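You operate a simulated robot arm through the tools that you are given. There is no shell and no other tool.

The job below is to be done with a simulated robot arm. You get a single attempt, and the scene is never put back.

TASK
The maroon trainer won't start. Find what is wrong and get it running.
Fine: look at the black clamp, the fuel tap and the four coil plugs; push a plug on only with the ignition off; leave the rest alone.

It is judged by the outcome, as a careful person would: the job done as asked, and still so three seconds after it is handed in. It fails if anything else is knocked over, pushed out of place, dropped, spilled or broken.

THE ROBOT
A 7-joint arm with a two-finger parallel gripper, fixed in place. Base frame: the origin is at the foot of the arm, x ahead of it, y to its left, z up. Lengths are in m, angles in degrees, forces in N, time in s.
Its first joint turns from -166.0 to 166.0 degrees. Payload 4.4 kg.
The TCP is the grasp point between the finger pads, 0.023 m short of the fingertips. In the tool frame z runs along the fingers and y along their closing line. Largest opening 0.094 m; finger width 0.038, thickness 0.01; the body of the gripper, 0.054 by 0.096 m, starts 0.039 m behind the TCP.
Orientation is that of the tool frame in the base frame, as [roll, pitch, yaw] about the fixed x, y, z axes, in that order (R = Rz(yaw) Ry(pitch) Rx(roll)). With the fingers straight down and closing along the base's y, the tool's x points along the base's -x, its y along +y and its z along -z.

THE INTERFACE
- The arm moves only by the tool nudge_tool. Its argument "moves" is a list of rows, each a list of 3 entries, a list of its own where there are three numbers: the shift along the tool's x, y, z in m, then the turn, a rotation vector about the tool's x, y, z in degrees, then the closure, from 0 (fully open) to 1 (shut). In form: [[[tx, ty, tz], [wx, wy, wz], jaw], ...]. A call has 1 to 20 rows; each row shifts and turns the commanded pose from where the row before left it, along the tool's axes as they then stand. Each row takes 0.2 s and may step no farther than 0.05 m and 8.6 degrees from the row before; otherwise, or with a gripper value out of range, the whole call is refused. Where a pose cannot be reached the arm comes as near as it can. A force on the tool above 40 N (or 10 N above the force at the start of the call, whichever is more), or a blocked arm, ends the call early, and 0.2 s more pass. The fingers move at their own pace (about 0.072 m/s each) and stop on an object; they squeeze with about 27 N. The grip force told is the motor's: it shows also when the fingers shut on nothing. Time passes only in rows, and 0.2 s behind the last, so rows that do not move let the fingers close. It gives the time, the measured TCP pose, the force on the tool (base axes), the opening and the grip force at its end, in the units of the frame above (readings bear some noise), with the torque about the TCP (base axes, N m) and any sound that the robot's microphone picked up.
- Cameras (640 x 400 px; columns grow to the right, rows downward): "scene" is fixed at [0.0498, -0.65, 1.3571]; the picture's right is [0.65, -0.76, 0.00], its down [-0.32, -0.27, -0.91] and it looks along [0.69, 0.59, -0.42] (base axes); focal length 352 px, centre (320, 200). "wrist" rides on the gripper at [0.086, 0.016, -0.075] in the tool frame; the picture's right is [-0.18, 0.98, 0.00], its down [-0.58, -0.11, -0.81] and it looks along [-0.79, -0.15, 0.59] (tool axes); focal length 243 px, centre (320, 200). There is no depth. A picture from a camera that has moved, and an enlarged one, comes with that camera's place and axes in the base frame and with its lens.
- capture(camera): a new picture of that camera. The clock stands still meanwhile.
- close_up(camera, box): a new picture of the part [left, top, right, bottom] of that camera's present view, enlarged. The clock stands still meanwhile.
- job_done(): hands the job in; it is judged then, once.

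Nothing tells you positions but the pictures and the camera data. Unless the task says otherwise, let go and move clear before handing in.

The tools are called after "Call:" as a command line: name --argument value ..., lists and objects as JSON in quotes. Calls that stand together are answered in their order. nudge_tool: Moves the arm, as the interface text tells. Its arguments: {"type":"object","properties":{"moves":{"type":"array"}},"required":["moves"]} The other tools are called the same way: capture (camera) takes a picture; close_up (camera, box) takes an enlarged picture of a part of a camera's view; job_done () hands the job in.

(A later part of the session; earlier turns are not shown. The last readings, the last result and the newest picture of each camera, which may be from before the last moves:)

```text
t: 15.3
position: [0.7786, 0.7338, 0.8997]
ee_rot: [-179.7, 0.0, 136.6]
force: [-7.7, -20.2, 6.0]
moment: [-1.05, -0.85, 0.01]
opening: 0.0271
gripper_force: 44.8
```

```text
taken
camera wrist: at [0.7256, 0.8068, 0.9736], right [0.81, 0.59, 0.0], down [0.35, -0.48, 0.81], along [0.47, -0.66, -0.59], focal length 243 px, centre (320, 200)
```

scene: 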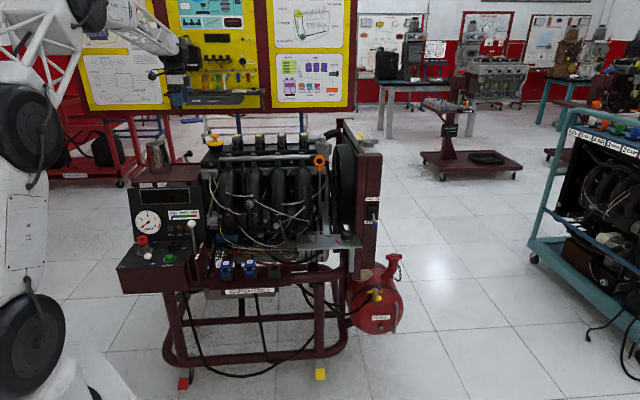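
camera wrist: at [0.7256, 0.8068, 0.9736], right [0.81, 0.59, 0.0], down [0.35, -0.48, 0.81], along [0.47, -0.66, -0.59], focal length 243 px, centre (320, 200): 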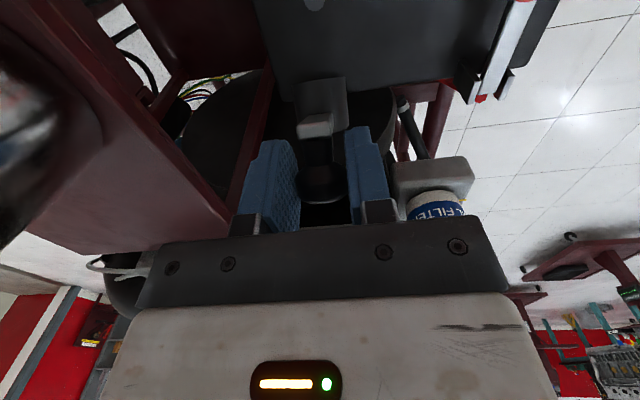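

The lever follows smoothly. There's some sideways load so I'll trim slightly towards −y and continue down the arc.

Call:
nudge_tool --moves '[[[0.005, -0.001, 0.002], [0, 0, 0], 1], [[0.0053, -0.0005, 0.0022], [0, 0, 0], 1], [[0.005, 0, 0.0025], [0, 0, 0], 1], [[0.0048, 0, 0.0026], [0, 0, 0], 1], [[0.0047, 0, 0.003], [0, 0, 0], 1], [[0.0046, 0, 0.003], [0, 0, 0], 1]]'

Call:
capture --camera "wrist"

```text
t: 16.3
position: [0.7656, 0.7472, 0.8938]
ee_rot: [179.9, -0.1, 136.5]
force: [9.2, 9.7, -5.8]
moment: [0.34, 0.14, 0.13]
opening: 0.0271
gripper_force: 44.9
stopped in row 4: the force on the tool passed its limit at 41 N (the readings are from after the stop); the commanded pose is now the measured one
```

```text
taken
camera wrist: at [0.713, 0.8186, 0.9676], right [0.81, 0.59, 0.0], down [0.35, -0.48, 0.81], along [0.47, -0.65, -0.59], focal length 243 px, centre (320, 200)
```

wrist: 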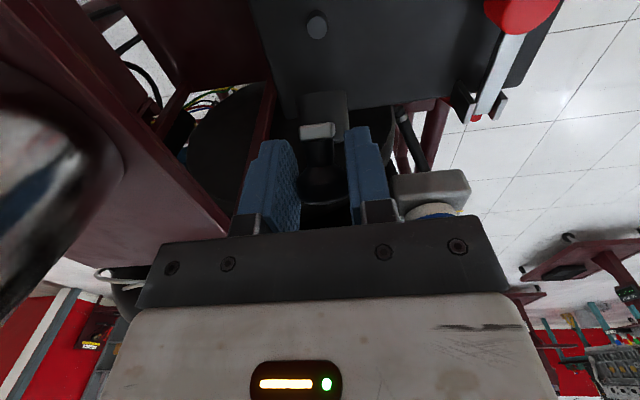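

The lever has swung to roughly 60°, stopping on a force limit because my path is a bit off its arc. I'll go on in smaller, steeper steps and watch the force.

Call:
nudge_tool --moves '[[[0.002, -0.0005, 0.0015], [0, 0, 0], 1], [[0.002, 0, 0.0015], [0, 0, 0], 1], [[0, 0, 0], [0, 0, 0], 1]]'

```text
t: 17.1
position: [0.7626, 0.7505, 0.8905]
ee_rot: [179.8, 0.0, 136.5]
force: [25.3, 11.4, 2.2]
moment: [-0.76, -1.17, 0.15]
opening: 0.027
gripper_force: 45.4
```

Call:
nudge_tool --moves '[[[0.002, 0.001, 0.0015], [0, 0, 0], 1], [[0.002, 0, 0.0015], [0, 0, 0], 1], [[0, 0, 0], [0, 0, 0], 1]]'

Call:
close_up --camera "wrist" --box '[240, 0, 420, 230]'

```text
t: 17.9
position: [0.7601, 0.752, 0.8884]
ee_rot: [-180.0, -0.1, 136.4]
force: [-16.0, -12.8, 17.2]
moment: [-0.88, -0.54, -0.11]
opening: 0.027
gripper_force: 45.0
```

```text
1.74 times, centred on (330, 115) of wrist
camera zoom: at [0.7071, 0.8247, 0.9631], right [0.81, 0.59, 0.0], down [0.35, -0.48, 0.81], along [0.47, -0.65, -0.59], focal length 422 px, centre (303, 348)
```

zoom: 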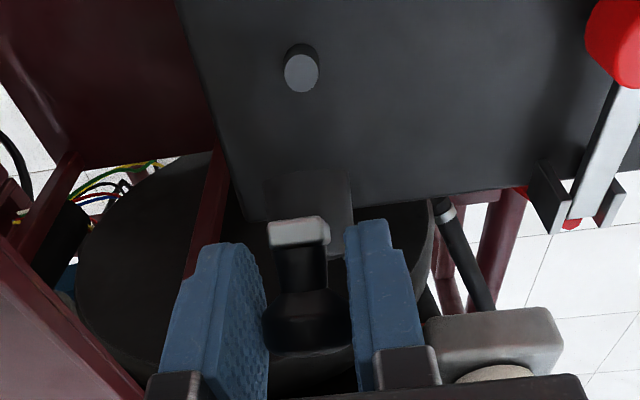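

Fitting the measured points gives the true hinge at about z = 0.755 with a radius ≈ 0.152 m, which I'll use from here. Since the forearm passes over the mug, I'll check its clearance from the scene camera first.

Call:
close_up --camera "scene" --box '[80, 40, 260, 190]'

Call:
capture --camera "scene"

```text
2.67 times, centred on (170, 115) of scene
camera zoom: at [0.0498, -0.65, 1.3571], right [0.65, -0.76, 0.0], down [-0.32, -0.27, -0.91], along [0.69, 0.59, -0.42], focal length 940 px, centre (720, 427)
```

zoom: 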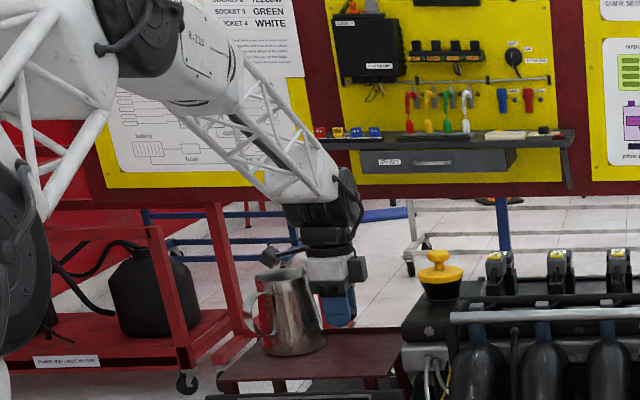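

```text
taken
```

scene: 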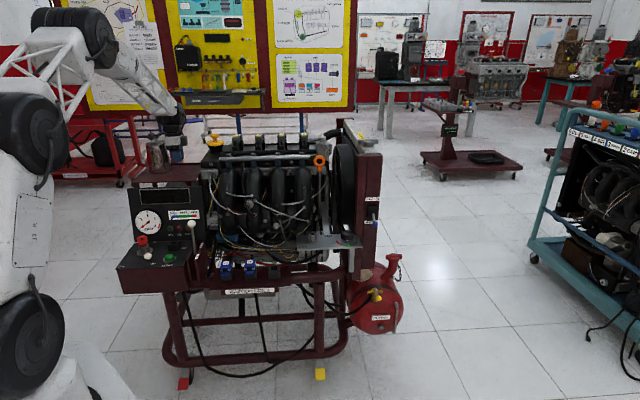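

Clearance over the mug is fine (forearm bottom well above the rim). Continuing along the corrected arc.

Call:
nudge_tool --moves '[[[0.0048, -0.0007, 0.0019], [0, 0, 0], 1], [[0.0049, 0, 0.002], [0, 0, 0], 1], [[0.0044, 0, 0.0029], [0, 0, 0], 1], [[0.0044, 0, 0.003], [0, 0, 0], 1], [[0.0042, 0, 0.0033], [0, 0, 0], 1], [[0.0042, 0, 0.0033], [0, 0, 0], 1], [[0, 0, 0], [0, 0, 0], 1]]'

```text
t: 18.7
position: [0.7504, 0.7628, 0.8813]
ee_rot: [179.8, 0.1, 136.4]
force: [10.2, 10.2, -3.1]
moment: [0.19, 0.1, 0.15]
opening: 0.0274
gripper_force: 45.3
stopped in row 4: the force on the tool passed its limit at 41 N (the readings are from after the stop); the commanded pose is now the measured one
```

The fit holds (R = 0.152, now at 56°). The stops come from small sideways misalignment, so I'll trim +y along the way.

Call:
nudge_tool --moves '[[[0.0042, 0.0004, 0.0029], [0, 0, 0], 1], [[0.0042, 0.0002, 0.003], [0, 0, 0], 1], [[0.0042, 0.0002, 0.0033], [0, 0, 0], 1], [[0, 0, 0], [0, 0, 0], 1]]'

```text
t: 19.7
position: [0.7423, 0.7718, 0.8727]
ee_rot: [179.9, 0.1, 136.4]
force: [-2.7, -18.2, 0.8]
moment: [-0.92, -0.84, -0.12]
opening: 0.027
gripper_force: 45.3
```

Call:
nudge_tool --moves '[[[0.0042, -0.0003, 0.0038], [0, 0, 0], 1], [[0.0042, 0, 0.0038], [0, 0, 0], 1], [[0.0037, 0, 0.0038], [0, 0, 0], 1], [[0.0037, 0, 0.0038], [0, 0, 0], 1], [[0, 0, 0], [0, 0, 0], 1]]'

```text
t: 20.9
position: [0.7313, 0.7815, 0.8577]
ee_rot: [179.7, 0.1, 136.5]
force: [23.9, 12.2, 5.4]
moment: [-0.83, -1.15, 0.3]
opening: 0.0273
gripper_force: 44.5
```

Call:
nudge_tool --moves '[[[0.0034, 0.0007, 0.004], [0, 0, 0], 1], [[0.0034, 0.0001, 0.004], [0, 0, 0], 1], [[0.0031, 0.0001, 0.0043], [0, 0, 0], 1], [[0.0031, 0.0001, 0.0043], [0, 0, 0], 1], [[0, 0, 0], [0, 0, 0], 1]]'

Call:
close_up --camera "wrist" --box '[200, 0, 440, 230]'

Call:
close_up --camera "scene" --box '[80, 40, 260, 190]'

```text
t: 22.1
position: [0.7208, 0.7904, 0.8402]
ee_rot: [179.9, 0.2, 136.4]
force: [17.5, 6.0, 3.5]
moment: [-0.6, -0.86, 0.2]
opening: 0.0277
gripper_force: 45.1
```

```text
1.74 times, centred on (320, 115) of wrist
camera zoom: at [0.6687, 0.8627, 0.914], right [0.81, 0.58, 0.0], down [0.34, -0.48, 0.81], along [0.47, -0.65, -0.59], focal length 422 px, centre (320, 348)
```

zoom: 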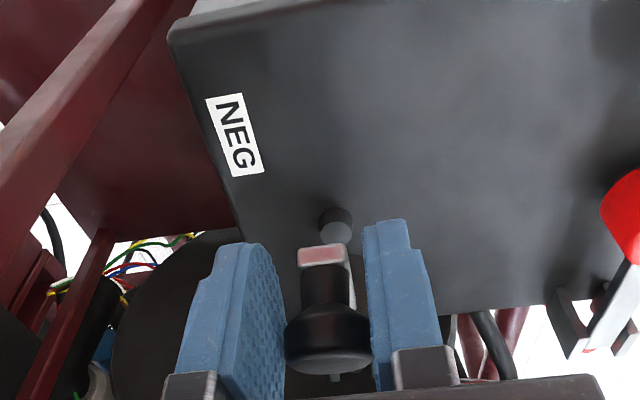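

```text
2.67 times, centred on (170, 115) of scene
camera zoom: at [0.0498, -0.65, 1.3571], right [0.65, -0.76, 0.0], down [-0.32, -0.27, -0.91], along [0.69, 0.59, -0.42], focal length 940 px, centre (720, 427)
```

zoom: 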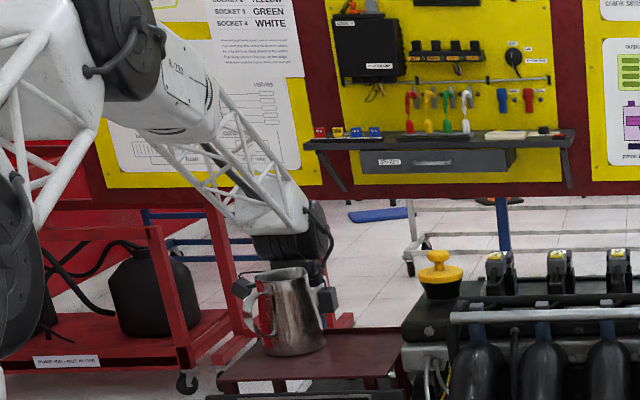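

Mug untouched and the cap is nearly over the post ("NEG"). Continuing down.

Call:
nudge_tool --moves '[[[0.0028, 0.0005, 0.0046], [0, 0, 0], 1], [[0.0028, 0, 0.0047], [0, 0, 0], 1], [[0.0025, 0.0001, 0.0047], [0, 0, 0], 1], [[0.0025, 0.0001, 0.0047], [0, 0, 0], 1], [[0, 0, 0], [0, 0, 0], 1]]'

Call:
close_up --camera "wrist" --box '[200, 0, 440, 230]'

```text
t: 23.3
position: [0.7139, 0.7985, 0.8218]
ee_rot: [179.9, 0.0, 136.4]
force: [-1.6, -11.8, 4.7]
moment: [-0.91, -0.81, -0.09]
opening: 0.0272
gripper_force: 45.5
```

```text
1.74 times, centred on (320, 115) of wrist
camera zoom: at [0.6609, 0.8704, 0.8953], right [0.81, 0.59, 0.0], down [0.34, -0.48, 0.81], along [0.47, -0.65, -0.59], focal length 422 px, centre (320, 348)
```

zoom: 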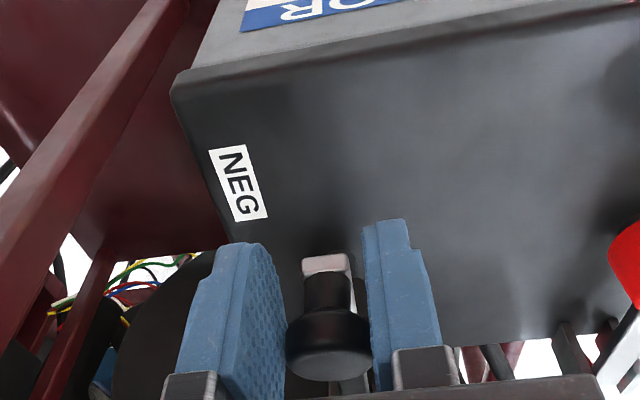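

Call:
nudge_tool --moves '[[[0.0022, -0.0002, 0.0048], [0, 0, 0], 1], [[0.0022, 0, 0.0049], [0, 0, 0], 1], [[0.0019, 0, 0.005], [0, 0, 0], 1], [[0.0018, 0, 0.005], [0, 0, 0], 1], [[0, 0, 0], [0, 0, 0], 1]]'

Call:
close_up --camera "wrist" --box '[200, 0, 440, 230]'

Call:
close_up --camera "scene" --box '[80, 40, 260, 190]'

```text
t: 24.5
position: [0.7077, 0.805, 0.8019]
ee_rot: [179.8, 0.1, 136.4]
force: [-16.2, -27.2, 0.8]
moment: [-0.58, -0.39, -0.5]
opening: 0.027
gripper_force: 44.4
```

```text
1.74 times, centred on (320, 115) of wrist
camera zoom: at [0.6552, 0.8762, 0.8752], right [0.81, 0.58, 0.0], down [0.34, -0.48, 0.81], along [0.47, -0.65, -0.59], focal length 422 px, centre (320, 348)
```

zoom: 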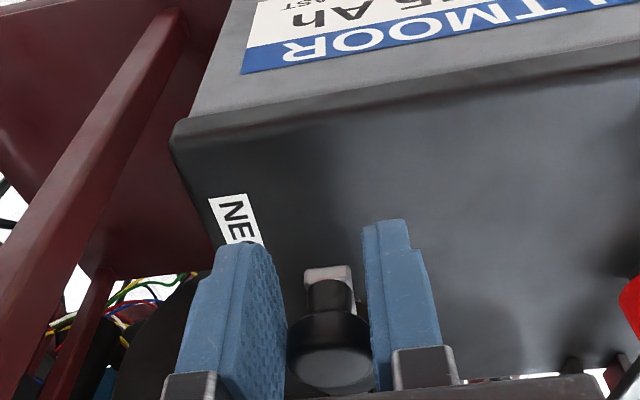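

```text
2.67 times, centred on (170, 115) of scene
camera zoom: at [0.0498, -0.65, 1.3571], right [0.65, -0.76, 0.0], down [-0.32, -0.27, -0.91], along [0.69, 0.59, -0.42], focal length 940 px, centre (720, 427)
```

zoom: 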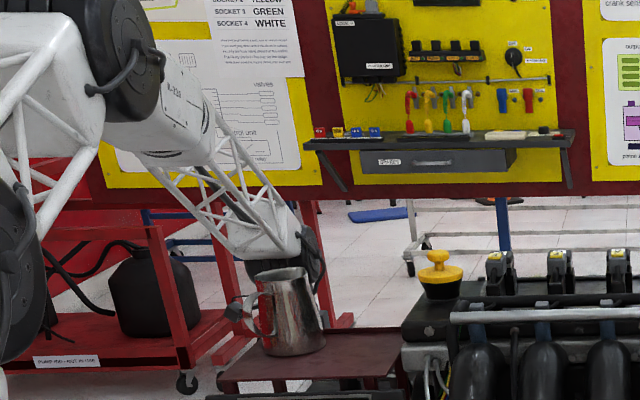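

Nearly shut; forearm still ~4–5 cm above the mug. I'll trim −y and go on in small steps until the upward force shows the cap is seated.

Call:
nudge_tool --moves '[[[0.0015, -0.001, 0.0045], [0, 0, 0], 1], [[0.0013, 0, 0.0045], [0, 0, 0], 1], [[0, 0, 0], [0, 0, 0], 1]]'

Call:
close_up --camera "wrist" --box '[200, 0, 440, 230]'

```text
t: 25.3
position: [0.7065, 0.807, 0.7959]
ee_rot: [179.7, 0.0, 136.4]
force: [-13.8, -19.5, 24.4]
moment: [-0.54, -0.27, -0.49]
opening: 0.0264
gripper_force: 45.0
```

```text
1.74 times, centred on (320, 115) of wrist
camera zoom: at [0.6529, 0.878, 0.8696], right [0.81, 0.59, 0.0], down [0.34, -0.48, 0.81], along [0.47, -0.65, -0.59], focal length 422 px, centre (320, 348)
```

zoom: 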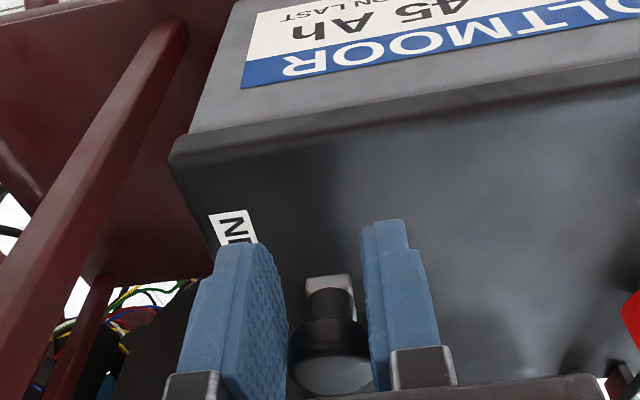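

Upward force has risen to 24 N, so the cap seems to have met its post. I'll let go, rise straight up and inspect.

Call:
nudge_tool --moves '[[[0, 0, -0.002], [0, 0, 0], 0.6], [[0, 0, 0], [0, 0, 0], 0.3], [[0, 0, 0], [0, 0, 0], 0.2], [[0, 0, -0.02], [0, 0, 0], 0.2], [[0, 0, -0.04], [0, 0, 0], 0.2], [[0, 0, -0.04], [0, 0, 0], 0.2], [[0, 0, -0.04], [0, 0, 0], 0.2], [[0, 0, 0], [0, 0, 0], 0.2]]'

Call:
capture --camera "wrist"

Call:
close_up --camera "wrist" --box '[240, 0, 480, 150]'

Call:
close_up --camera "scene" --box '[80, 40, 260, 190]'

```text
t: 27.1
position: [0.7058, 0.8045, 0.9345]
ee_rot: [179.9, 0.0, 136.4]
force: [0.5, 0.2, -1.0]
moment: [0.02, -0.01, 0.03]
opening: 0.0753
gripper_force: 0.1
```

```text
taken
camera wrist: at [0.6528, 0.8757, 1.0086], right [0.81, 0.59, 0.0], down [0.34, -0.48, 0.81], along [0.47, -0.65, -0.59], focal length 243 px, centre (320, 200)
```

wrist: 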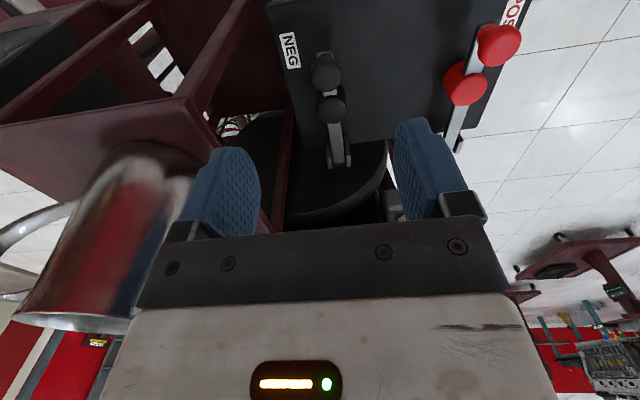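

```text
2.67 times, centred on (360, 75) of wrist
camera zoom: at [0.6528, 0.8757, 1.0086], right [0.81, 0.59, 0.0], down [0.34, -0.48, 0.81], along [0.47, -0.65, -0.59], focal length 647 px, centre (213, 533)
```

zoom: 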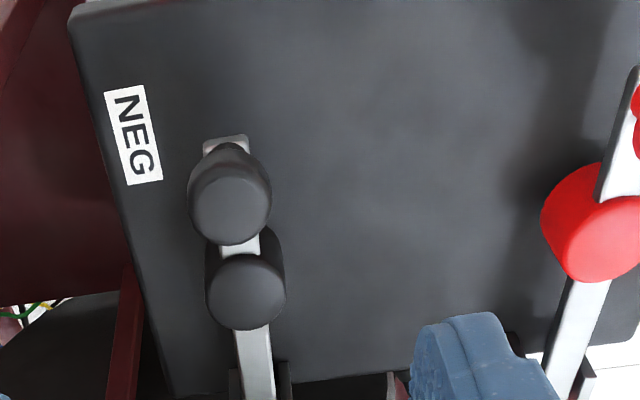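

```text
2.67 times, centred on (170, 115) of scene
camera zoom: at [0.0498, -0.65, 1.3571], right [0.65, -0.76, 0.0], down [-0.32, -0.27, -0.91], along [0.69, 0.59, -0.42], focal length 940 px, centre (720, 427)
```

zoom: 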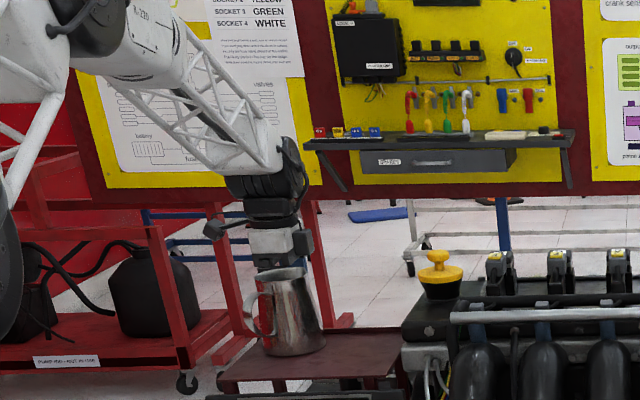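

The black lever now lies along the battery like the red one. To be sure it is seated, I'll close the fingers and press gently down on its knob (about u-shift −14 mm from here).

Call:
nudge_tool --moves '[[[-0.007, 0.0005, 0], [0, 0, 0], 1], [[-0.007, 0.0005, 0], [0, 0, 0], 1], [[0, 0, 0], [0, 0, 0], 1], [[0, 0, 0.03], [0, 0, 0], 1], [[0, 0, 0.03], [0, 0, 0], 1], [[0, 0, 0.01], [0, 0, 0], 1], [[0, 0, 0], [0, 0, 0], 1]]'

Call:
close_up --camera "wrist" --box '[200, 0, 440, 230]'

```text
t: 28.7
position: [0.7171, 0.7969, 0.8657]
ee_rot: [179.8, 0.1, 136.5]
force: [-0.1, 0.2, 0.2]
moment: [-0.01, 0.0, 0.0]
opening: 0.0003
gripper_force: 27.4
```

```text
1.74 times, centred on (320, 115) of wrist
camera zoom: at [0.6634, 0.8685, 0.9392], right [0.81, 0.59, 0.0], down [0.34, -0.48, 0.81], along [0.47, -0.65, -0.59], focal length 422 px, centre (320, 348)
```

zoom: 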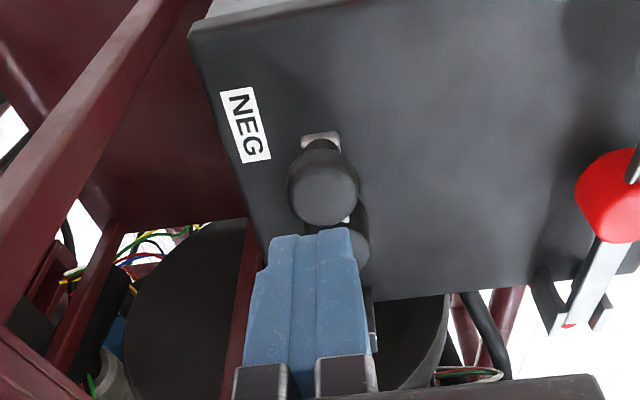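

Call:
nudge_tool --moves '[[[0, 0.004, 0], [0, 0, 0], 1], [[0, 0, 0.008], [0, 0, 0], 1], [[0, 0, 0.006], [0, 0, 0], 1], [[0, 0, 0.006], [0, 0, 0], 1], [[0, 0, 0.004], [0, 0, 0], 1], [[0, 0, 0.004], [0, 0, 0], 1], [[0, 0, 0.003], [0, 0, 0], 1], [[0, 0, 0.003], [0, 0, 0], 1], [[0, 0, 0.003], [0, 0, 0], 1], [[0, 0, 0.003], [0, 0, 0], 1]]'

Call:
close_up --camera "wrist" --box '[200, 0, 440, 230]'

```text
t: 30.9
position: [0.7204, 0.8003, 0.8253]
ee_rot: [179.9, 0.1, 136.4]
force: [0.7, -0.2, 0.1]
moment: [0.03, -0.04, 0.0]
opening: 0.0003
gripper_force: 27.3
```

```text
1.74 times, centred on (320, 115) of wrist
camera zoom: at [0.6661, 0.8717, 0.8992], right [0.81, 0.59, 0.0], down [0.34, -0.48, 0.81], along [0.47, -0.65, -0.59], focal length 422 px, centre (320, 348)
```

zoom: 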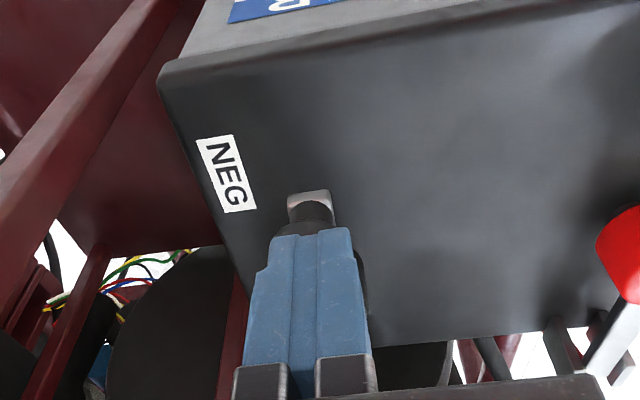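

Call:
nudge_tool --moves '[[[0, 0, 0.003], [0, 0, 0], 1], [[0, 0, 0.003], [0, 0, 0], 1], [[0, 0, 0.003], [0, 0, 0], 1], [[0, 0, 0.003], [0, 0, 0], 1], [[0, 0, 0], [0, 0, 0], 1]]'

Call:
close_up --camera "wrist" --box '[200, 0, 440, 230]'

```text
t: 31.5
position: [0.7198, 0.801, 0.8244]
ee_rot: [179.6, 0.1, 136.4]
force: [0.1, -0.6, 5.2]
moment: [-0.04, -0.01, 0.0]
opening: 0.0
gripper_force: 26.9
stopped in row 3: the force on the tool passed its limit at 44 N (the readings are from after the stop); the commanded pose is now the measured one
```

```text
1.74 times, centred on (320, 115) of wrist
camera zoom: at [0.6666, 0.8725, 0.899], right [0.81, 0.59, 0.01], down [0.34, -0.48, 0.81], along [0.48, -0.65, -0.59], focal length 422 px, centre (320, 348)
```

zoom: 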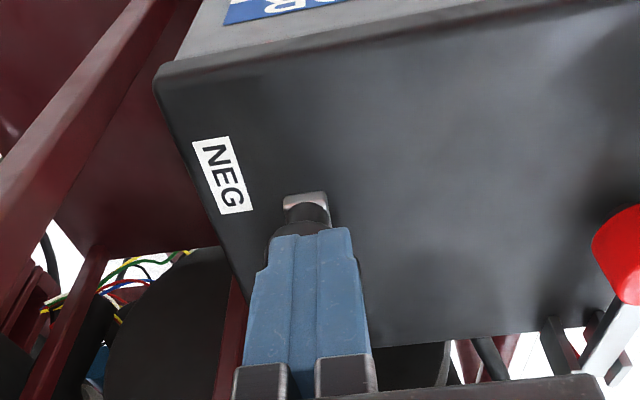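

The knob resists firmly at 44 N with no further travel, so the black clamp is seated. Next I'll rise clear and move back to look at the control panel and then the fuel tap before switching anything on.

Call:
nudge_tool --moves '[[[0, 0, -0.048], [0, 0, 0], 1], [[0, 0, -0.048], [0, 0, 0], 1], [[0, 0, -0.048], [0, 0, 0], 1], [[0, 0, -0.048], [0, 0, 0], 1], [[0, 0, -0.048], [0, 0, 0], 1], [[0, 0, -0.048], [0, 0, 0], 1], [[0, 0, -0.048], [0, 0, 0], 1], [[0, 0, -0.048], [0, 0, 0], 1], [[0, 0, -0.048], [0, 0, 0], 1], [[0, -0.048, 0], [0, 0, 0], 1], [[0, -0.048, 0], [0, 0, 0], 1], [[0, -0.048, 0], [0, 0, 0], 1], [[0, -0.048, 0], [0, 0, 0], 1], [[0, -0.048, 0], [0, 0, 0], 1], [[0, -0.048, 0], [0, 0, 0], 1], [[0, -0.048, 0], [0, 0, 0], 1], [[0, -0.048, 0], [0, 0, 0], 1], [[0, -0.048, 0], [0, 0, 0], 1], [[0, -0.048, 0], [0, 0, 0], 1], [[0, -0.048, 0], [0, 0, 0], 1]]'

Call:
capture --camera "wrist"

Call:
capture --camera "scene"

```text
t: 35.7
position: [0.3555, 0.4179, 1.2489]
ee_rot: [179.7, -0.1, 136.5]
force: [0.0, 0.3, 0.1]
moment: [-0.03, 0.0, -0.02]
opening: 0.0001
gripper_force: 26.9
```

```text
taken
camera wrist: at [0.3021, 0.4897, 1.324], right [0.81, 0.59, 0.01], down [0.34, -0.48, 0.81], along [0.47, -0.65, -0.59], focal length 243 px, centre (320, 200)
```

wrist: 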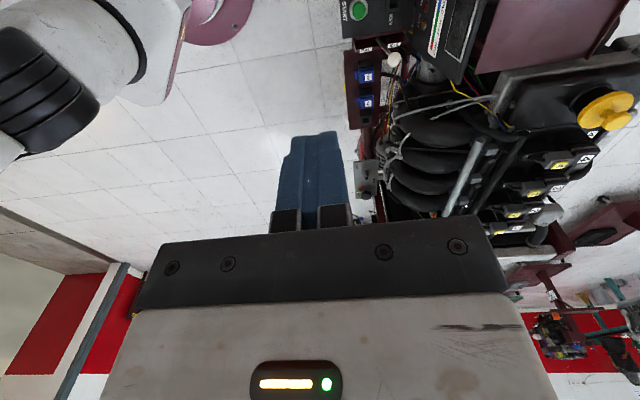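

```text
taken
```

scene: 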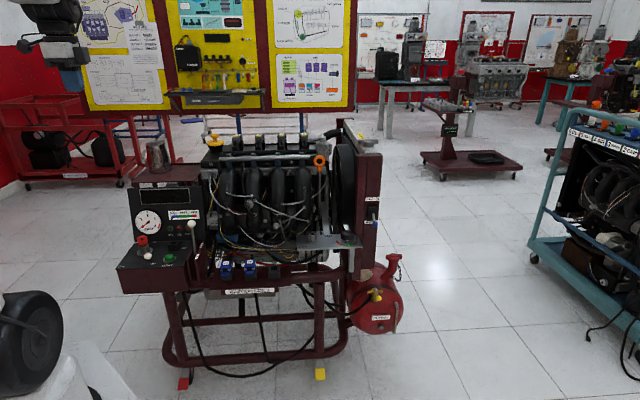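

The START button triangulates to about (0.48, 0.39, 0.67). I'll lower and shift the camera for a good look at the panel.

Call:
nudge_tool --moves '[[[0.0127, 0.0157, 0.036], [0, 0, 0], 1], [[0.0127, 0.0157, 0.036], [0, 0, 0], 1], [[0.0127, 0.0157, 0.036], [0, 0, 0], 1], [[0.0127, 0.0157, 0.036], [0, 0, 0], 1], [[0.0127, 0.0157, 0.036], [0, 0, 0], 1], [[0.0127, 0.0157, 0.036], [0, 0, 0], 1], [[0, 0, 0], [0, 0, 0], 1]]'

Call:
capture --camera "wrist"

Call:
close_up --camera "wrist" --box '[200, 0, 440, 150]'

```text
t: 37.3
position: [0.3649, 0.5388, 1.0378]
ee_rot: [179.7, 0.0, 136.4]
force: [-0.4, 1.0, -0.3]
moment: [0.01, -0.04, -0.03]
opening: 0.0001
gripper_force: 26.8
```

```text
taken
camera wrist: at [0.3114, 0.6099, 1.111], right [0.81, 0.58, 0.01], down [0.34, -0.48, 0.81], along [0.47, -0.65, -0.59], focal length 243 px, centre (320, 200)
```

wrist: 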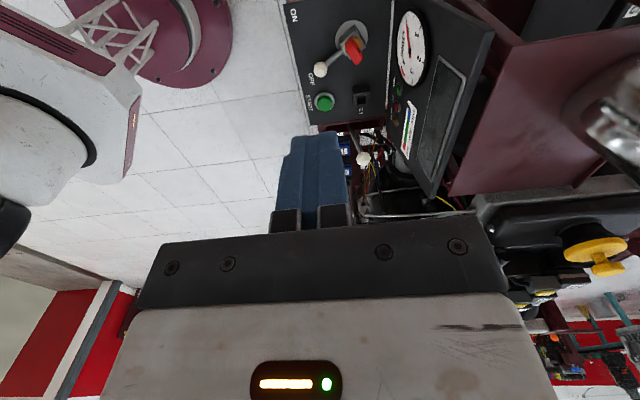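

```text
2.67 times, centred on (320, 75) of wrist
camera zoom: at [0.3114, 0.6099, 1.111], right [0.81, 0.58, 0.01], down [0.34, -0.48, 0.81], along [0.47, -0.65, -0.59], focal length 647 px, centre (320, 533)
```

zoom: 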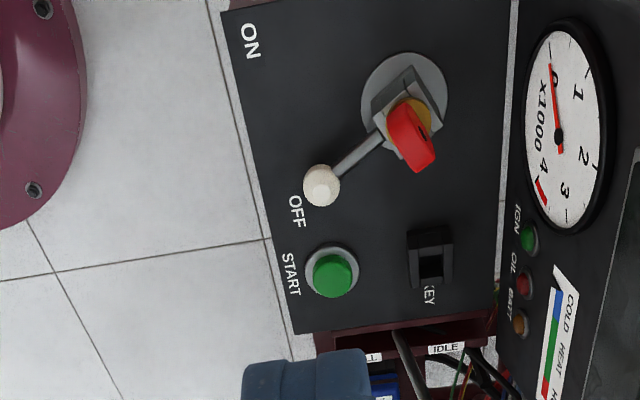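

The panel is clear: the lever points to OFF and must swing to ON; the green START is beside it. Now I'll go and look closely at the fuel tap before switching on.

Call:
nudge_tool --moves '[[[0, 0, -0.02], [0, 0, -7.3], 1], [[0, 0, -0.02], [0, 0, -7.3], 1], [[0, 0, -0.02], [0, 0, -7.3], 1], [[0, 0, -0.02], [0, 0, -7.3], 1], [[0, 0, -0.02], [0, 0, -7.3], 1], [[0, 0, 0], [0, 0, -7.3], 1], [[0, -0.049, 0], [0, 0, 0], 1], [[0, -0.049, 0], [0, 0, 0], 1], [[0, -0.049, 0], [0, 0, 0], 1], [[0, -0.049, 0], [0, 0, 0], 1], [[0, -0.049, 0], [0, 0, 0], 1], [[0, -0.049, 0], [0, 0, 0], 1], [[0, -0.049, 0], [0, 0, 0], 1], [[0, -0.049, 0], [0, 0, 0], 1], [[0, -0.049, 0], [0, 0, 0], 1], [[0, -0.049, 0], [0, 0, 0], 1], [[0, -0.049, 0], [0, 0, 0], 1], [[0, -0.049, 0], [0, 0, 0], 1], [[0, -0.049, 0], [0, 0, 0], 1], [[0, 0, 0], [0, 0, 0], 1]]'

Call:
capture --camera "wrist"

```text
t: 41.5
position: [0.366, -0.0989, 1.1366]
ee_rot: [179.8, 0.1, -179.8]
force: [0.0, -0.1, 0.1]
moment: [0.0, -0.02, -0.01]
opening: 0.0
gripper_force: 27.0
```

```text
taken
camera wrist: at [0.2786, -0.083, 1.2105], right [0.18, 0.98, 0.0], down [0.58, -0.11, 0.81], along [0.8, -0.14, -0.59], focal length 243 px, centre (320, 200)
```

wrist: 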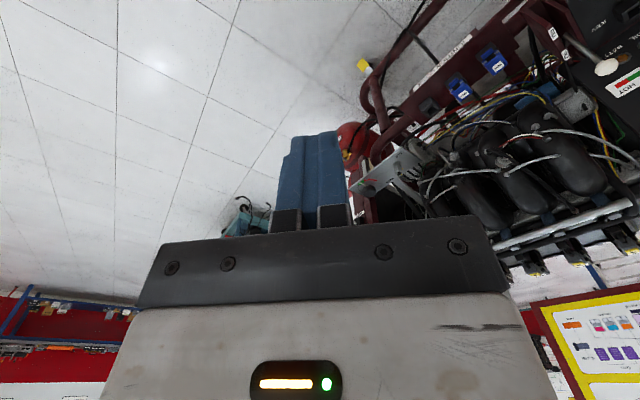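

Call:
nudge_tool --moves '[[[-0.031, -0.025, 0.025], [0, 0, 0], 1], [[-0.031, -0.025, 0.025], [0, 0, 0], 1], [[-0.031, -0.025, 0.025], [0, 0, 0], 1], [[-0.031, -0.025, 0.025], [0, 0, 0], 1], [[-0.031, -0.025, 0.025], [0, 0, 0], 1], [[-0.031, -0.025, 0.025], [0, 0, 0], 1], [[-0.031, -0.025, 0.025], [0, 0, 0], 1], [[-0.031, -0.025, 0.025], [0, 0, 0], 1], [[0, 0, 0], [0, 0, 0], 1]]'

Call:
capture --camera "wrist"

Call:
close_up --camera "wrist" --box '[340, 60, 520, 200]'

```text
t: 43.5
position: [0.6157, -0.2976, 0.9346]
ee_rot: [179.8, 0.2, -179.8]
force: [0.1, 0.4, 0.5]
moment: [0.01, -0.02, -0.01]
opening: 0.0
gripper_force: 26.6
```

```text
taken
camera wrist: at [0.5282, -0.2814, 1.0093], right [0.18, 0.98, 0.0], down [0.58, -0.11, 0.81], along [0.8, -0.14, -0.59], focal length 243 px, centre (320, 200)
```

wrist: 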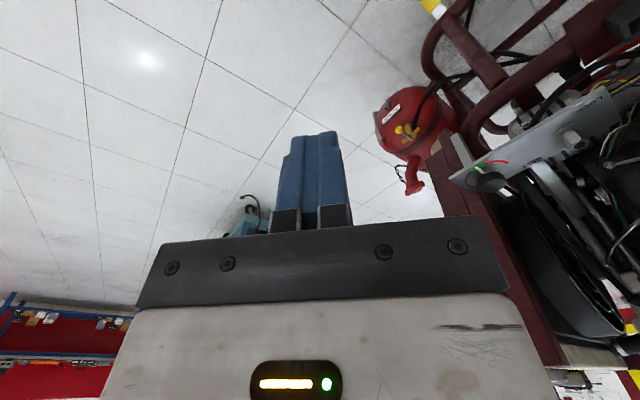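

```text
2.86 times, centred on (430, 130) of wrist
camera zoom: at [0.5282, -0.2814, 1.0093], right [0.18, 0.98, 0.0], down [0.58, -0.11, 0.81], along [0.8, -0.14, -0.59], focal length 693 px, centre (6, 400)
```

zoom: 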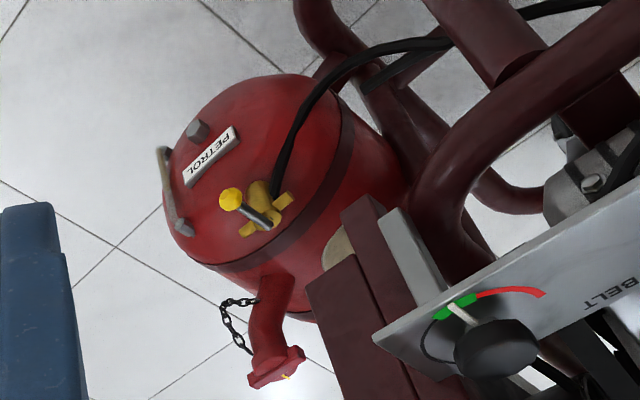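

Call:
close_up --camera "wrist" --box '[390, 115, 430, 145]'

Call:
close_up --camera "scene" --box '[370, 285, 386, 300]'

Call:
close_up --camera "scene" --box '[540, 100, 640, 240]'

Call:
close_up --camera "scene" --box '[60, 0, 350, 110]'

```text
13.33 times, centred on (410, 130) of wrist
camera zoom: at [0.5282, -0.2814, 1.0093], right [0.18, 0.98, 0.0], down [0.58, -0.11, 0.81], along [0.8, -0.14, -0.59], focal length 3235 px, centre (-880, 1133)
```

zoom: 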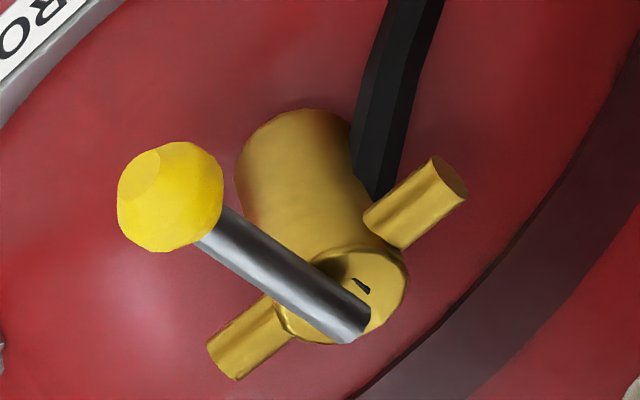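

```text
16.00 times, centred on (378, 292) of scene
camera zoom: at [0.0498, -0.65, 1.3571], right [0.65, -0.76, 0.0], down [-0.32, -0.27, -0.91], along [0.69, 0.59, -0.42], focal length 5639 px, centre (-608, -1280)
```

zoom: 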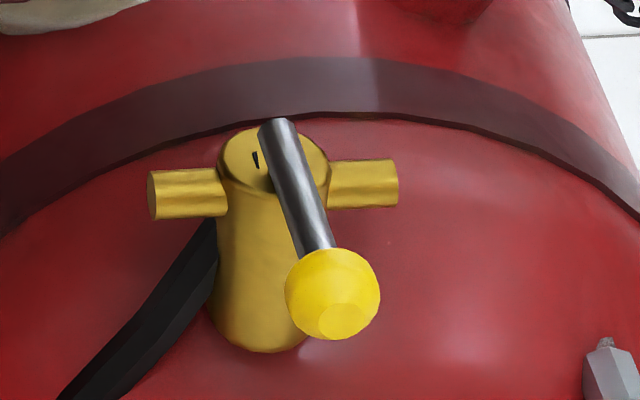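

```text
2.86 times, centred on (590, 170) of scene
camera zoom: at [0.0498, -0.65, 1.3571], right [0.65, -0.76, 0.0], down [-0.32, -0.27, -0.91], along [0.69, 0.59, -0.42], focal length 1007 px, centre (-451, 286)
```

zoom: 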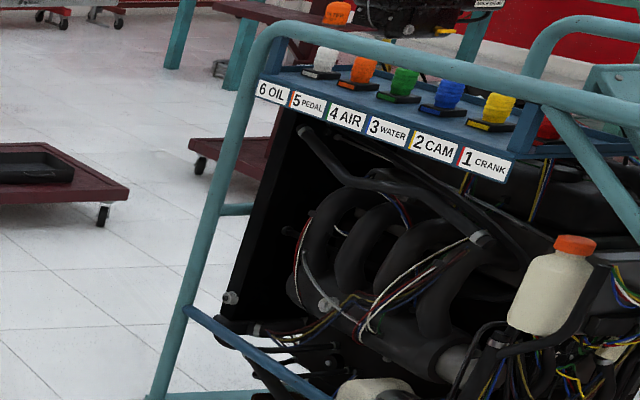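

```text
2.21 times, centred on (205, 55) of scene
camera zoom: at [0.0498, -0.65, 1.3571], right [0.65, -0.76, 0.0], down [-0.32, -0.27, -0.91], along [0.69, 0.59, -0.42], focal length 778 px, centre (574, 520)
```

zoom: 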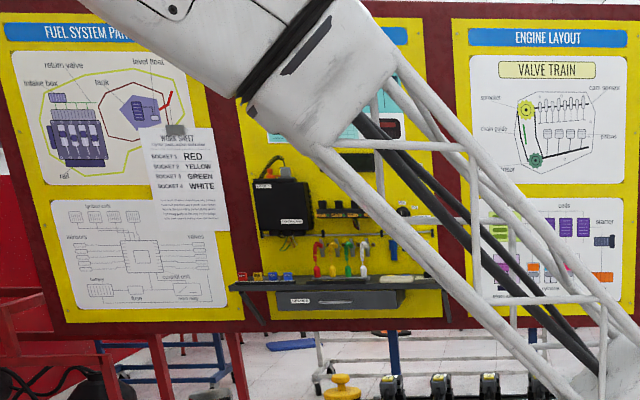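

The tap's state is ambiguous from its look, with its lever intact and nothing obviously wrong, so I'll first try starting (no harm if it only cranks). Ignition ball triangulates to (0.433, 0.446, 0.682), its pivot to (0.451, 0.510), with ON about 58° clockwise; I'll go hover beside it.

Call:
nudge_tool --moves '[[[0, 0, -0.02], [0, 0, -7.5], 1], [[0, 0, -0.02], [0, 0, -7.5], 1], [[0, 0, -0.02], [0, 0, -7.5], 1], [[0, 0, -0.02], [0, 0, -7.5], 1], [[0, 0, -0.02], [0, 0, -7.5], 1], [[0, 0, -0.02], [0, 0, -7.5], 1], [[0, 0, 0], [0, 0, 0], 1]]'

Call:
nudge_tool --moves '[[[-0.0261, 0.0411, 0], [0, 0, 0], 1], [[-0.0261, 0.0411, 0], [0, 0, 0], 1], [[-0.0261, 0.0411, 0], [0, 0, 0], 1], [[-0.0261, 0.0411, 0], [0, 0, 0], 1], [[-0.0261, 0.0411, 0], [0, 0, 0], 1], [[-0.0261, 0.0411, 0], [0, 0, 0], 1], [[-0.0261, 0.0411, 0], [0, 0, 0], 1], [[-0.0261, 0.0411, 0], [0, 0, 0], 1], [[-0.0261, 0.0411, 0], [0, 0, 0], 1], [[-0.0261, 0.0411, 0], [0, 0, 0], 1], [[-0.0261, 0.0411, 0], [0, 0, 0], 1], [[-0.0261, 0.0411, 0], [0, 0, 0], 1], [[-0.0261, 0.0411, 0], [0, 0, 0], 1], [[-0.0261, 0.0411, 0], [0, 0, 0], 1], [[-0.0261, 0.0411, 0], [0, 0, 0], 1], [[0, 0, 0], [0, 0, 0], 1]]'

Call:
capture --camera "wrist"

```text
t: 45.1
position: [0.6154, -0.2965, 1.0543]
ee_rot: [180.0, 0.3, -134.7]
force: [-0.1, 0.0, -0.4]
moment: [-0.01, -0.01, -0.04]
opening: 0.0
gripper_force: 27.1
```

```text
t: 48.5
position: [0.4547, 0.4156, 1.0567]
ee_rot: [-180.0, 0.3, -134.9]
force: [0.0, -0.2, 0.2]
moment: [0.01, -0.01, 0.01]
opening: 0.0
gripper_force: 27.0
```

```text
taken
camera wrist: at [0.3802, 0.3647, 1.1303], right [-0.57, 0.82, 0.0], down [0.48, 0.33, 0.81], along [0.67, 0.46, -0.59], focal length 243 px, centre (320, 200)
```

wrist: 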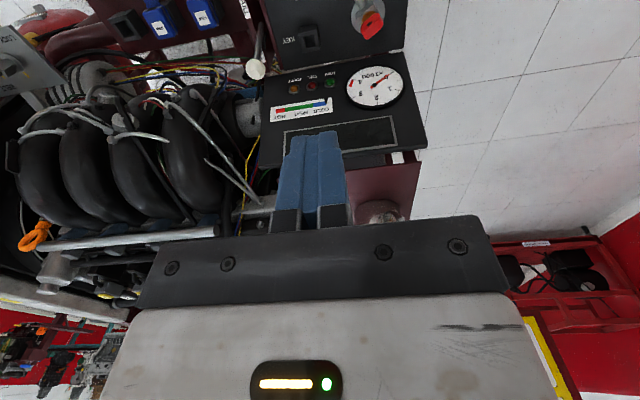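

Call:
nudge_tool --moves '[[[0, 0, 0.045], [0, 0, 0], 1], [[0, 0, 0.045], [0, 0, 0], 1], [[0, 0, 0.045], [0, 0, 0], 1], [[0, 0, 0.045], [0, 0, 0], 1], [[0, 0, 0.045], [0, 0, 0], 1], [[0, 0, 0.045], [0, 0, 0], 1], [[0, 0, 0], [0, 0, 0], 1]]'

Call:
capture --camera "wrist"

Call:
close_up --camera "scene" --box '[110, 180, 230, 300]'

```text
t: 50.1
position: [0.4559, 0.4156, 0.7875]
ee_rot: [179.9, 0.3, -134.8]
force: [-0.2, 0.5, -0.7]
moment: [-0.02, 0.01, -0.01]
opening: 0.0
gripper_force: 26.9
```

```text
taken
camera wrist: at [0.3818, 0.3664, 0.8606], right [-0.57, 0.82, 0.0], down [0.48, 0.33, 0.81], along [0.67, 0.46, -0.59], focal length 243 px, centre (320, 200)
```

wrist: 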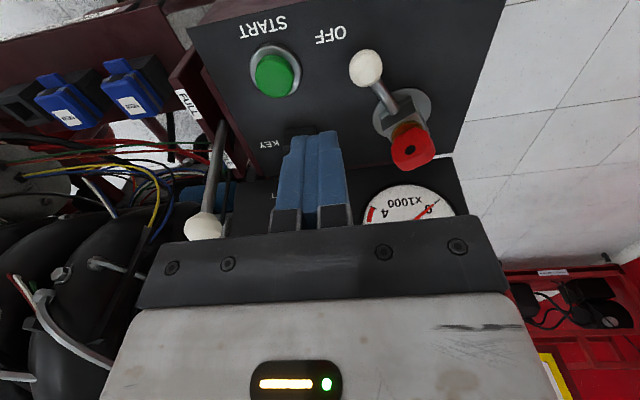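

```text
3.33 times, centred on (170, 240) of scene
camera zoom: at [0.0498, -0.65, 1.3571], right [0.65, -0.76, 0.0], down [-0.32, -0.27, -0.91], along [0.69, 0.59, -0.42], focal length 1175 px, centre (820, 67)
```

zoom: 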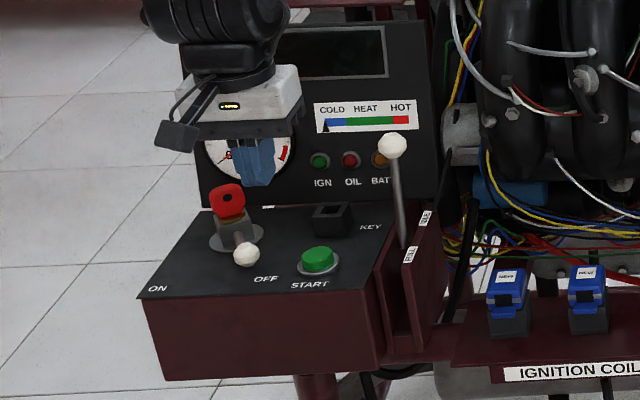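

Ball and START positions are confirmed, with enough room for the closed fingers between them. I'll shift slightly and descend beside the ball.

Call:
nudge_tool --moves '[[[0.01, 0.005, 0], [0, 0, 0], 1], [[0, 0, 0.03], [0, 0, 0], 1], [[0, 0, 0.03], [0, 0, 0], 1], [[0, 0, 0.02], [0, 0, 0], 1], [[0, 0, 0.009], [0, 0, 0], 1], [[0, 0, 0], [0, 0, 0], 1]]'

Call:
capture --camera "wrist"

Call:
close_up --camera "scene" --box '[110, 190, 210, 290]'

```text
t: 51.5
position: [0.4464, 0.4125, 0.6982]
ee_rot: [179.9, 0.3, -134.9]
force: [-0.2, -0.5, 0.5]
moment: [0.0, -0.01, 0.0]
opening: 0.0001
gripper_force: 27.3
```

```text
taken
camera wrist: at [0.3712, 0.3636, 0.7712], right [-0.57, 0.82, 0.0], down [0.48, 0.33, 0.81], along [0.67, 0.46, -0.59], focal length 243 px, centre (320, 200)
```

wrist: 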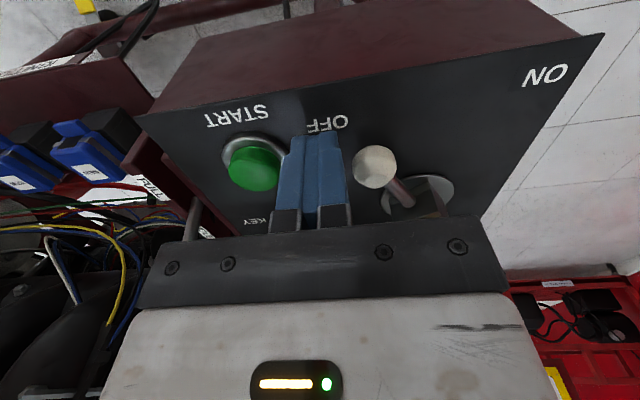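

```text
4.00 times, centred on (160, 240) of scene
camera zoom: at [0.0498, -0.65, 1.3571], right [0.65, -0.76, 0.0], down [-0.32, -0.27, -0.91], along [0.69, 0.59, -0.42], focal length 1410 px, centre (960, 40)
```

zoom: 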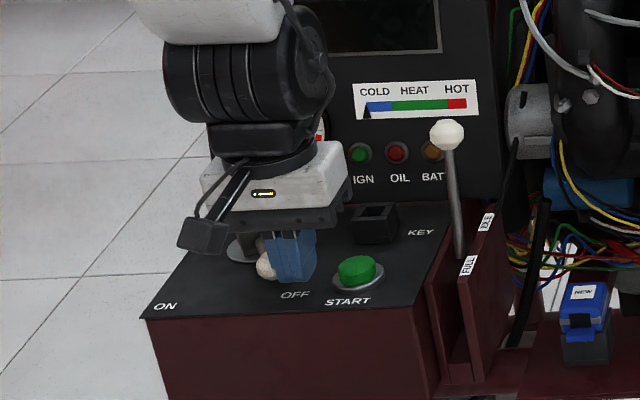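

The fingers sit between START and the white ball. I'll push the ball towards ON in 5 mm steps.

Call:
nudge_tool --moves '[[[0, 0.005, 0], [0, 0, 0], 1], [[0, 0.005, 0], [0, 0, 0], 1], [[0, 0.005, 0], [0, 0, 0], 1], [[0, 0.005, 0], [0, 0, 0], 1], [[0, 0.005, 0], [0, 0, 0], 1], [[0, 0.005, 0], [0, 0, 0], 1], [[0, 0.005, 0], [0, 0, 0], 1], [[0, 0.005, 0], [0, 0, 0], 1], [[0, 0, 0], [0, 0, 0], 1]]'

Call:
capture --camera "wrist"

Call:
close_up --camera "scene" --box '[110, 190, 210, 290]'

```text
t: 53.5
position: [0.4179, 0.4401, 0.6987]
ee_rot: [179.9, 0.3, -134.7]
force: [-0.2, -0.1, 0.9]
moment: [0.02, 0.0, -0.01]
opening: 0.0001
gripper_force: 27.0
```

```text
taken
camera wrist: at [0.3425, 0.3902, 0.7714], right [-0.57, 0.82, 0.0], down [0.48, 0.33, 0.81], along [0.67, 0.46, -0.59], focal length 243 px, centre (320, 200)
```

wrist: 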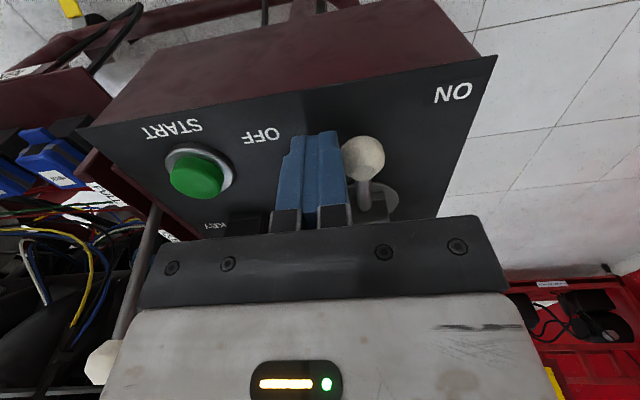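

```text
4.00 times, centred on (160, 240) of scene
camera zoom: at [0.0498, -0.65, 1.3571], right [0.65, -0.76, 0.0], down [-0.32, -0.27, -0.91], along [0.69, 0.59, -0.42], focal length 1410 px, centre (960, 40)
```

zoom: 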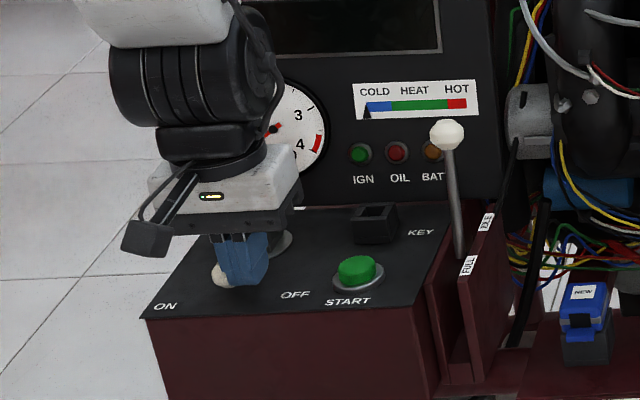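

The ball swings easily; continuing to the ON end.

Call:
nudge_tool --moves '[[[0, 0.005, 0], [0, 0, 0], 1], [[0, 0.005, 0], [0, 0, 0], 1], [[0, 0.005, 0], [0, 0, 0], 1], [[0, 0.005, 0], [0, 0, 0], 1], [[0, 0.005, 0], [0, 0, 0], 1], [[0, 0.005, 0], [0, 0, 0], 1], [[0, 0.003, 0], [0, 0, 0], 1], [[0, 0, 0], [0, 0, 0], 1]]'

Call:
capture --camera "wrist"

Call:
close_up --camera "scene" --box '[110, 190, 210, 290]'

```text
t: 55.3
position: [0.3944, 0.4633, 0.6977]
ee_rot: [-180.0, 0.3, -134.8]
force: [0.2, 0.4, -0.5]
moment: [0.01, 0.02, -0.02]
opening: 0.0
gripper_force: 26.9
```

```text
taken
camera wrist: at [0.3192, 0.4138, 0.7719], right [-0.57, 0.82, 0.0], down [0.48, 0.33, 0.81], along [0.67, 0.46, -0.59], focal length 243 px, centre (320, 200)
```

wrist: 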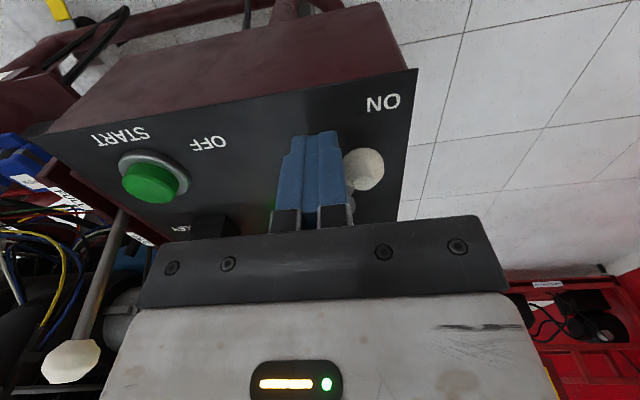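

```text
4.00 times, centred on (160, 240) of scene
camera zoom: at [0.0498, -0.65, 1.3571], right [0.65, -0.76, 0.0], down [-0.32, -0.27, -0.91], along [0.69, 0.59, -0.42], focal length 1410 px, centre (960, 40)
```

zoom: 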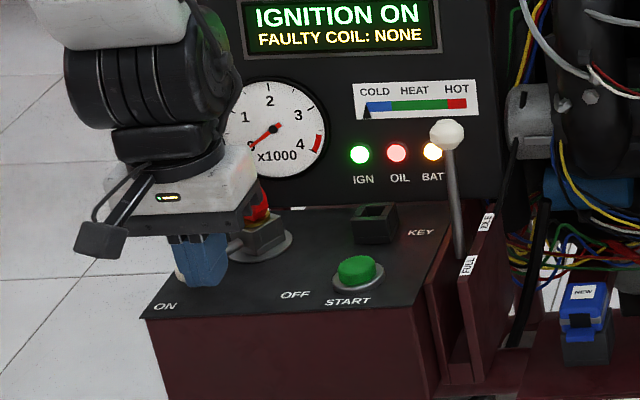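

The display reads "IGNITION ON – FAULTY COIL: NONE" and the lamps lit, so the clamp fix worked and the coil plugs are good. I'll nudge the lever a touch more to be sure it's home, back off and rise.

Call:
nudge_tool --moves '[[[0, 0.003, 0], [0, 0, 0], 1], [[0, 0.002, 0], [0, 0, 0], 1], [[0, 0, 0], [0, 0, 0], 1]]'

Call:
nudge_tool --moves '[[[0, -0.012, 0], [0, 0, 0], 1], [[0, 0, -0.03], [0, 0, 0], 1], [[0, 0, -0.04], [0, 0, 0], 1], [[0, 0, -0.04], [0, 0, 0], 1], [[0, 0, 0], [0, 0, 0], 1]]'

Call:
capture --camera "wrist"

Call:
close_up --camera "scene" --box '[110, 180, 230, 300]'

```text
t: 55.8
position: [0.3927, 0.4649, 0.698]
ee_rot: [-179.9, 0.4, -134.9]
force: [20.2, -15.0, -4.0]
moment: [-0.39, -0.47, -0.44]
opening: 0.0
gripper_force: 27.0
stopped in row 2: the force on the tool passed its limit at 47 N (the readings are from after the stop); the commanded pose is now the measured one
```

```text
t: 57.0
position: [0.4012, 0.4547, 0.8079]
ee_rot: [-179.9, 0.3, -134.9]
force: [-0.1, -0.6, 0.7]
moment: [-0.02, -0.02, 0.0]
opening: 0.0
gripper_force: 27.2
```

```text
taken
camera wrist: at [0.3257, 0.405, 0.8825], right [-0.57, 0.82, 0.0], down [0.48, 0.33, 0.81], along [0.67, 0.46, -0.59], focal length 243 px, centre (320, 200)
```

wrist: 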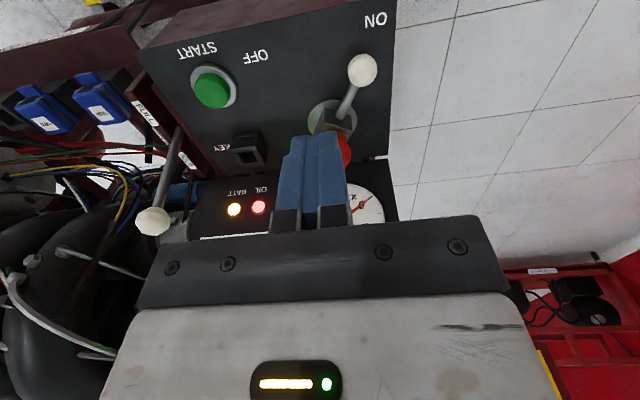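

```text
3.33 times, centred on (170, 240) of scene
camera zoom: at [0.0498, -0.65, 1.3571], right [0.65, -0.76, 0.0], down [-0.32, -0.27, -0.91], along [0.69, 0.59, -0.42], focal length 1175 px, centre (820, 67)
```

zoom: 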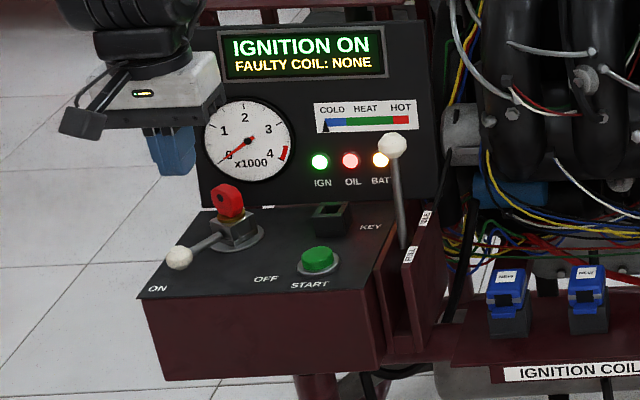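

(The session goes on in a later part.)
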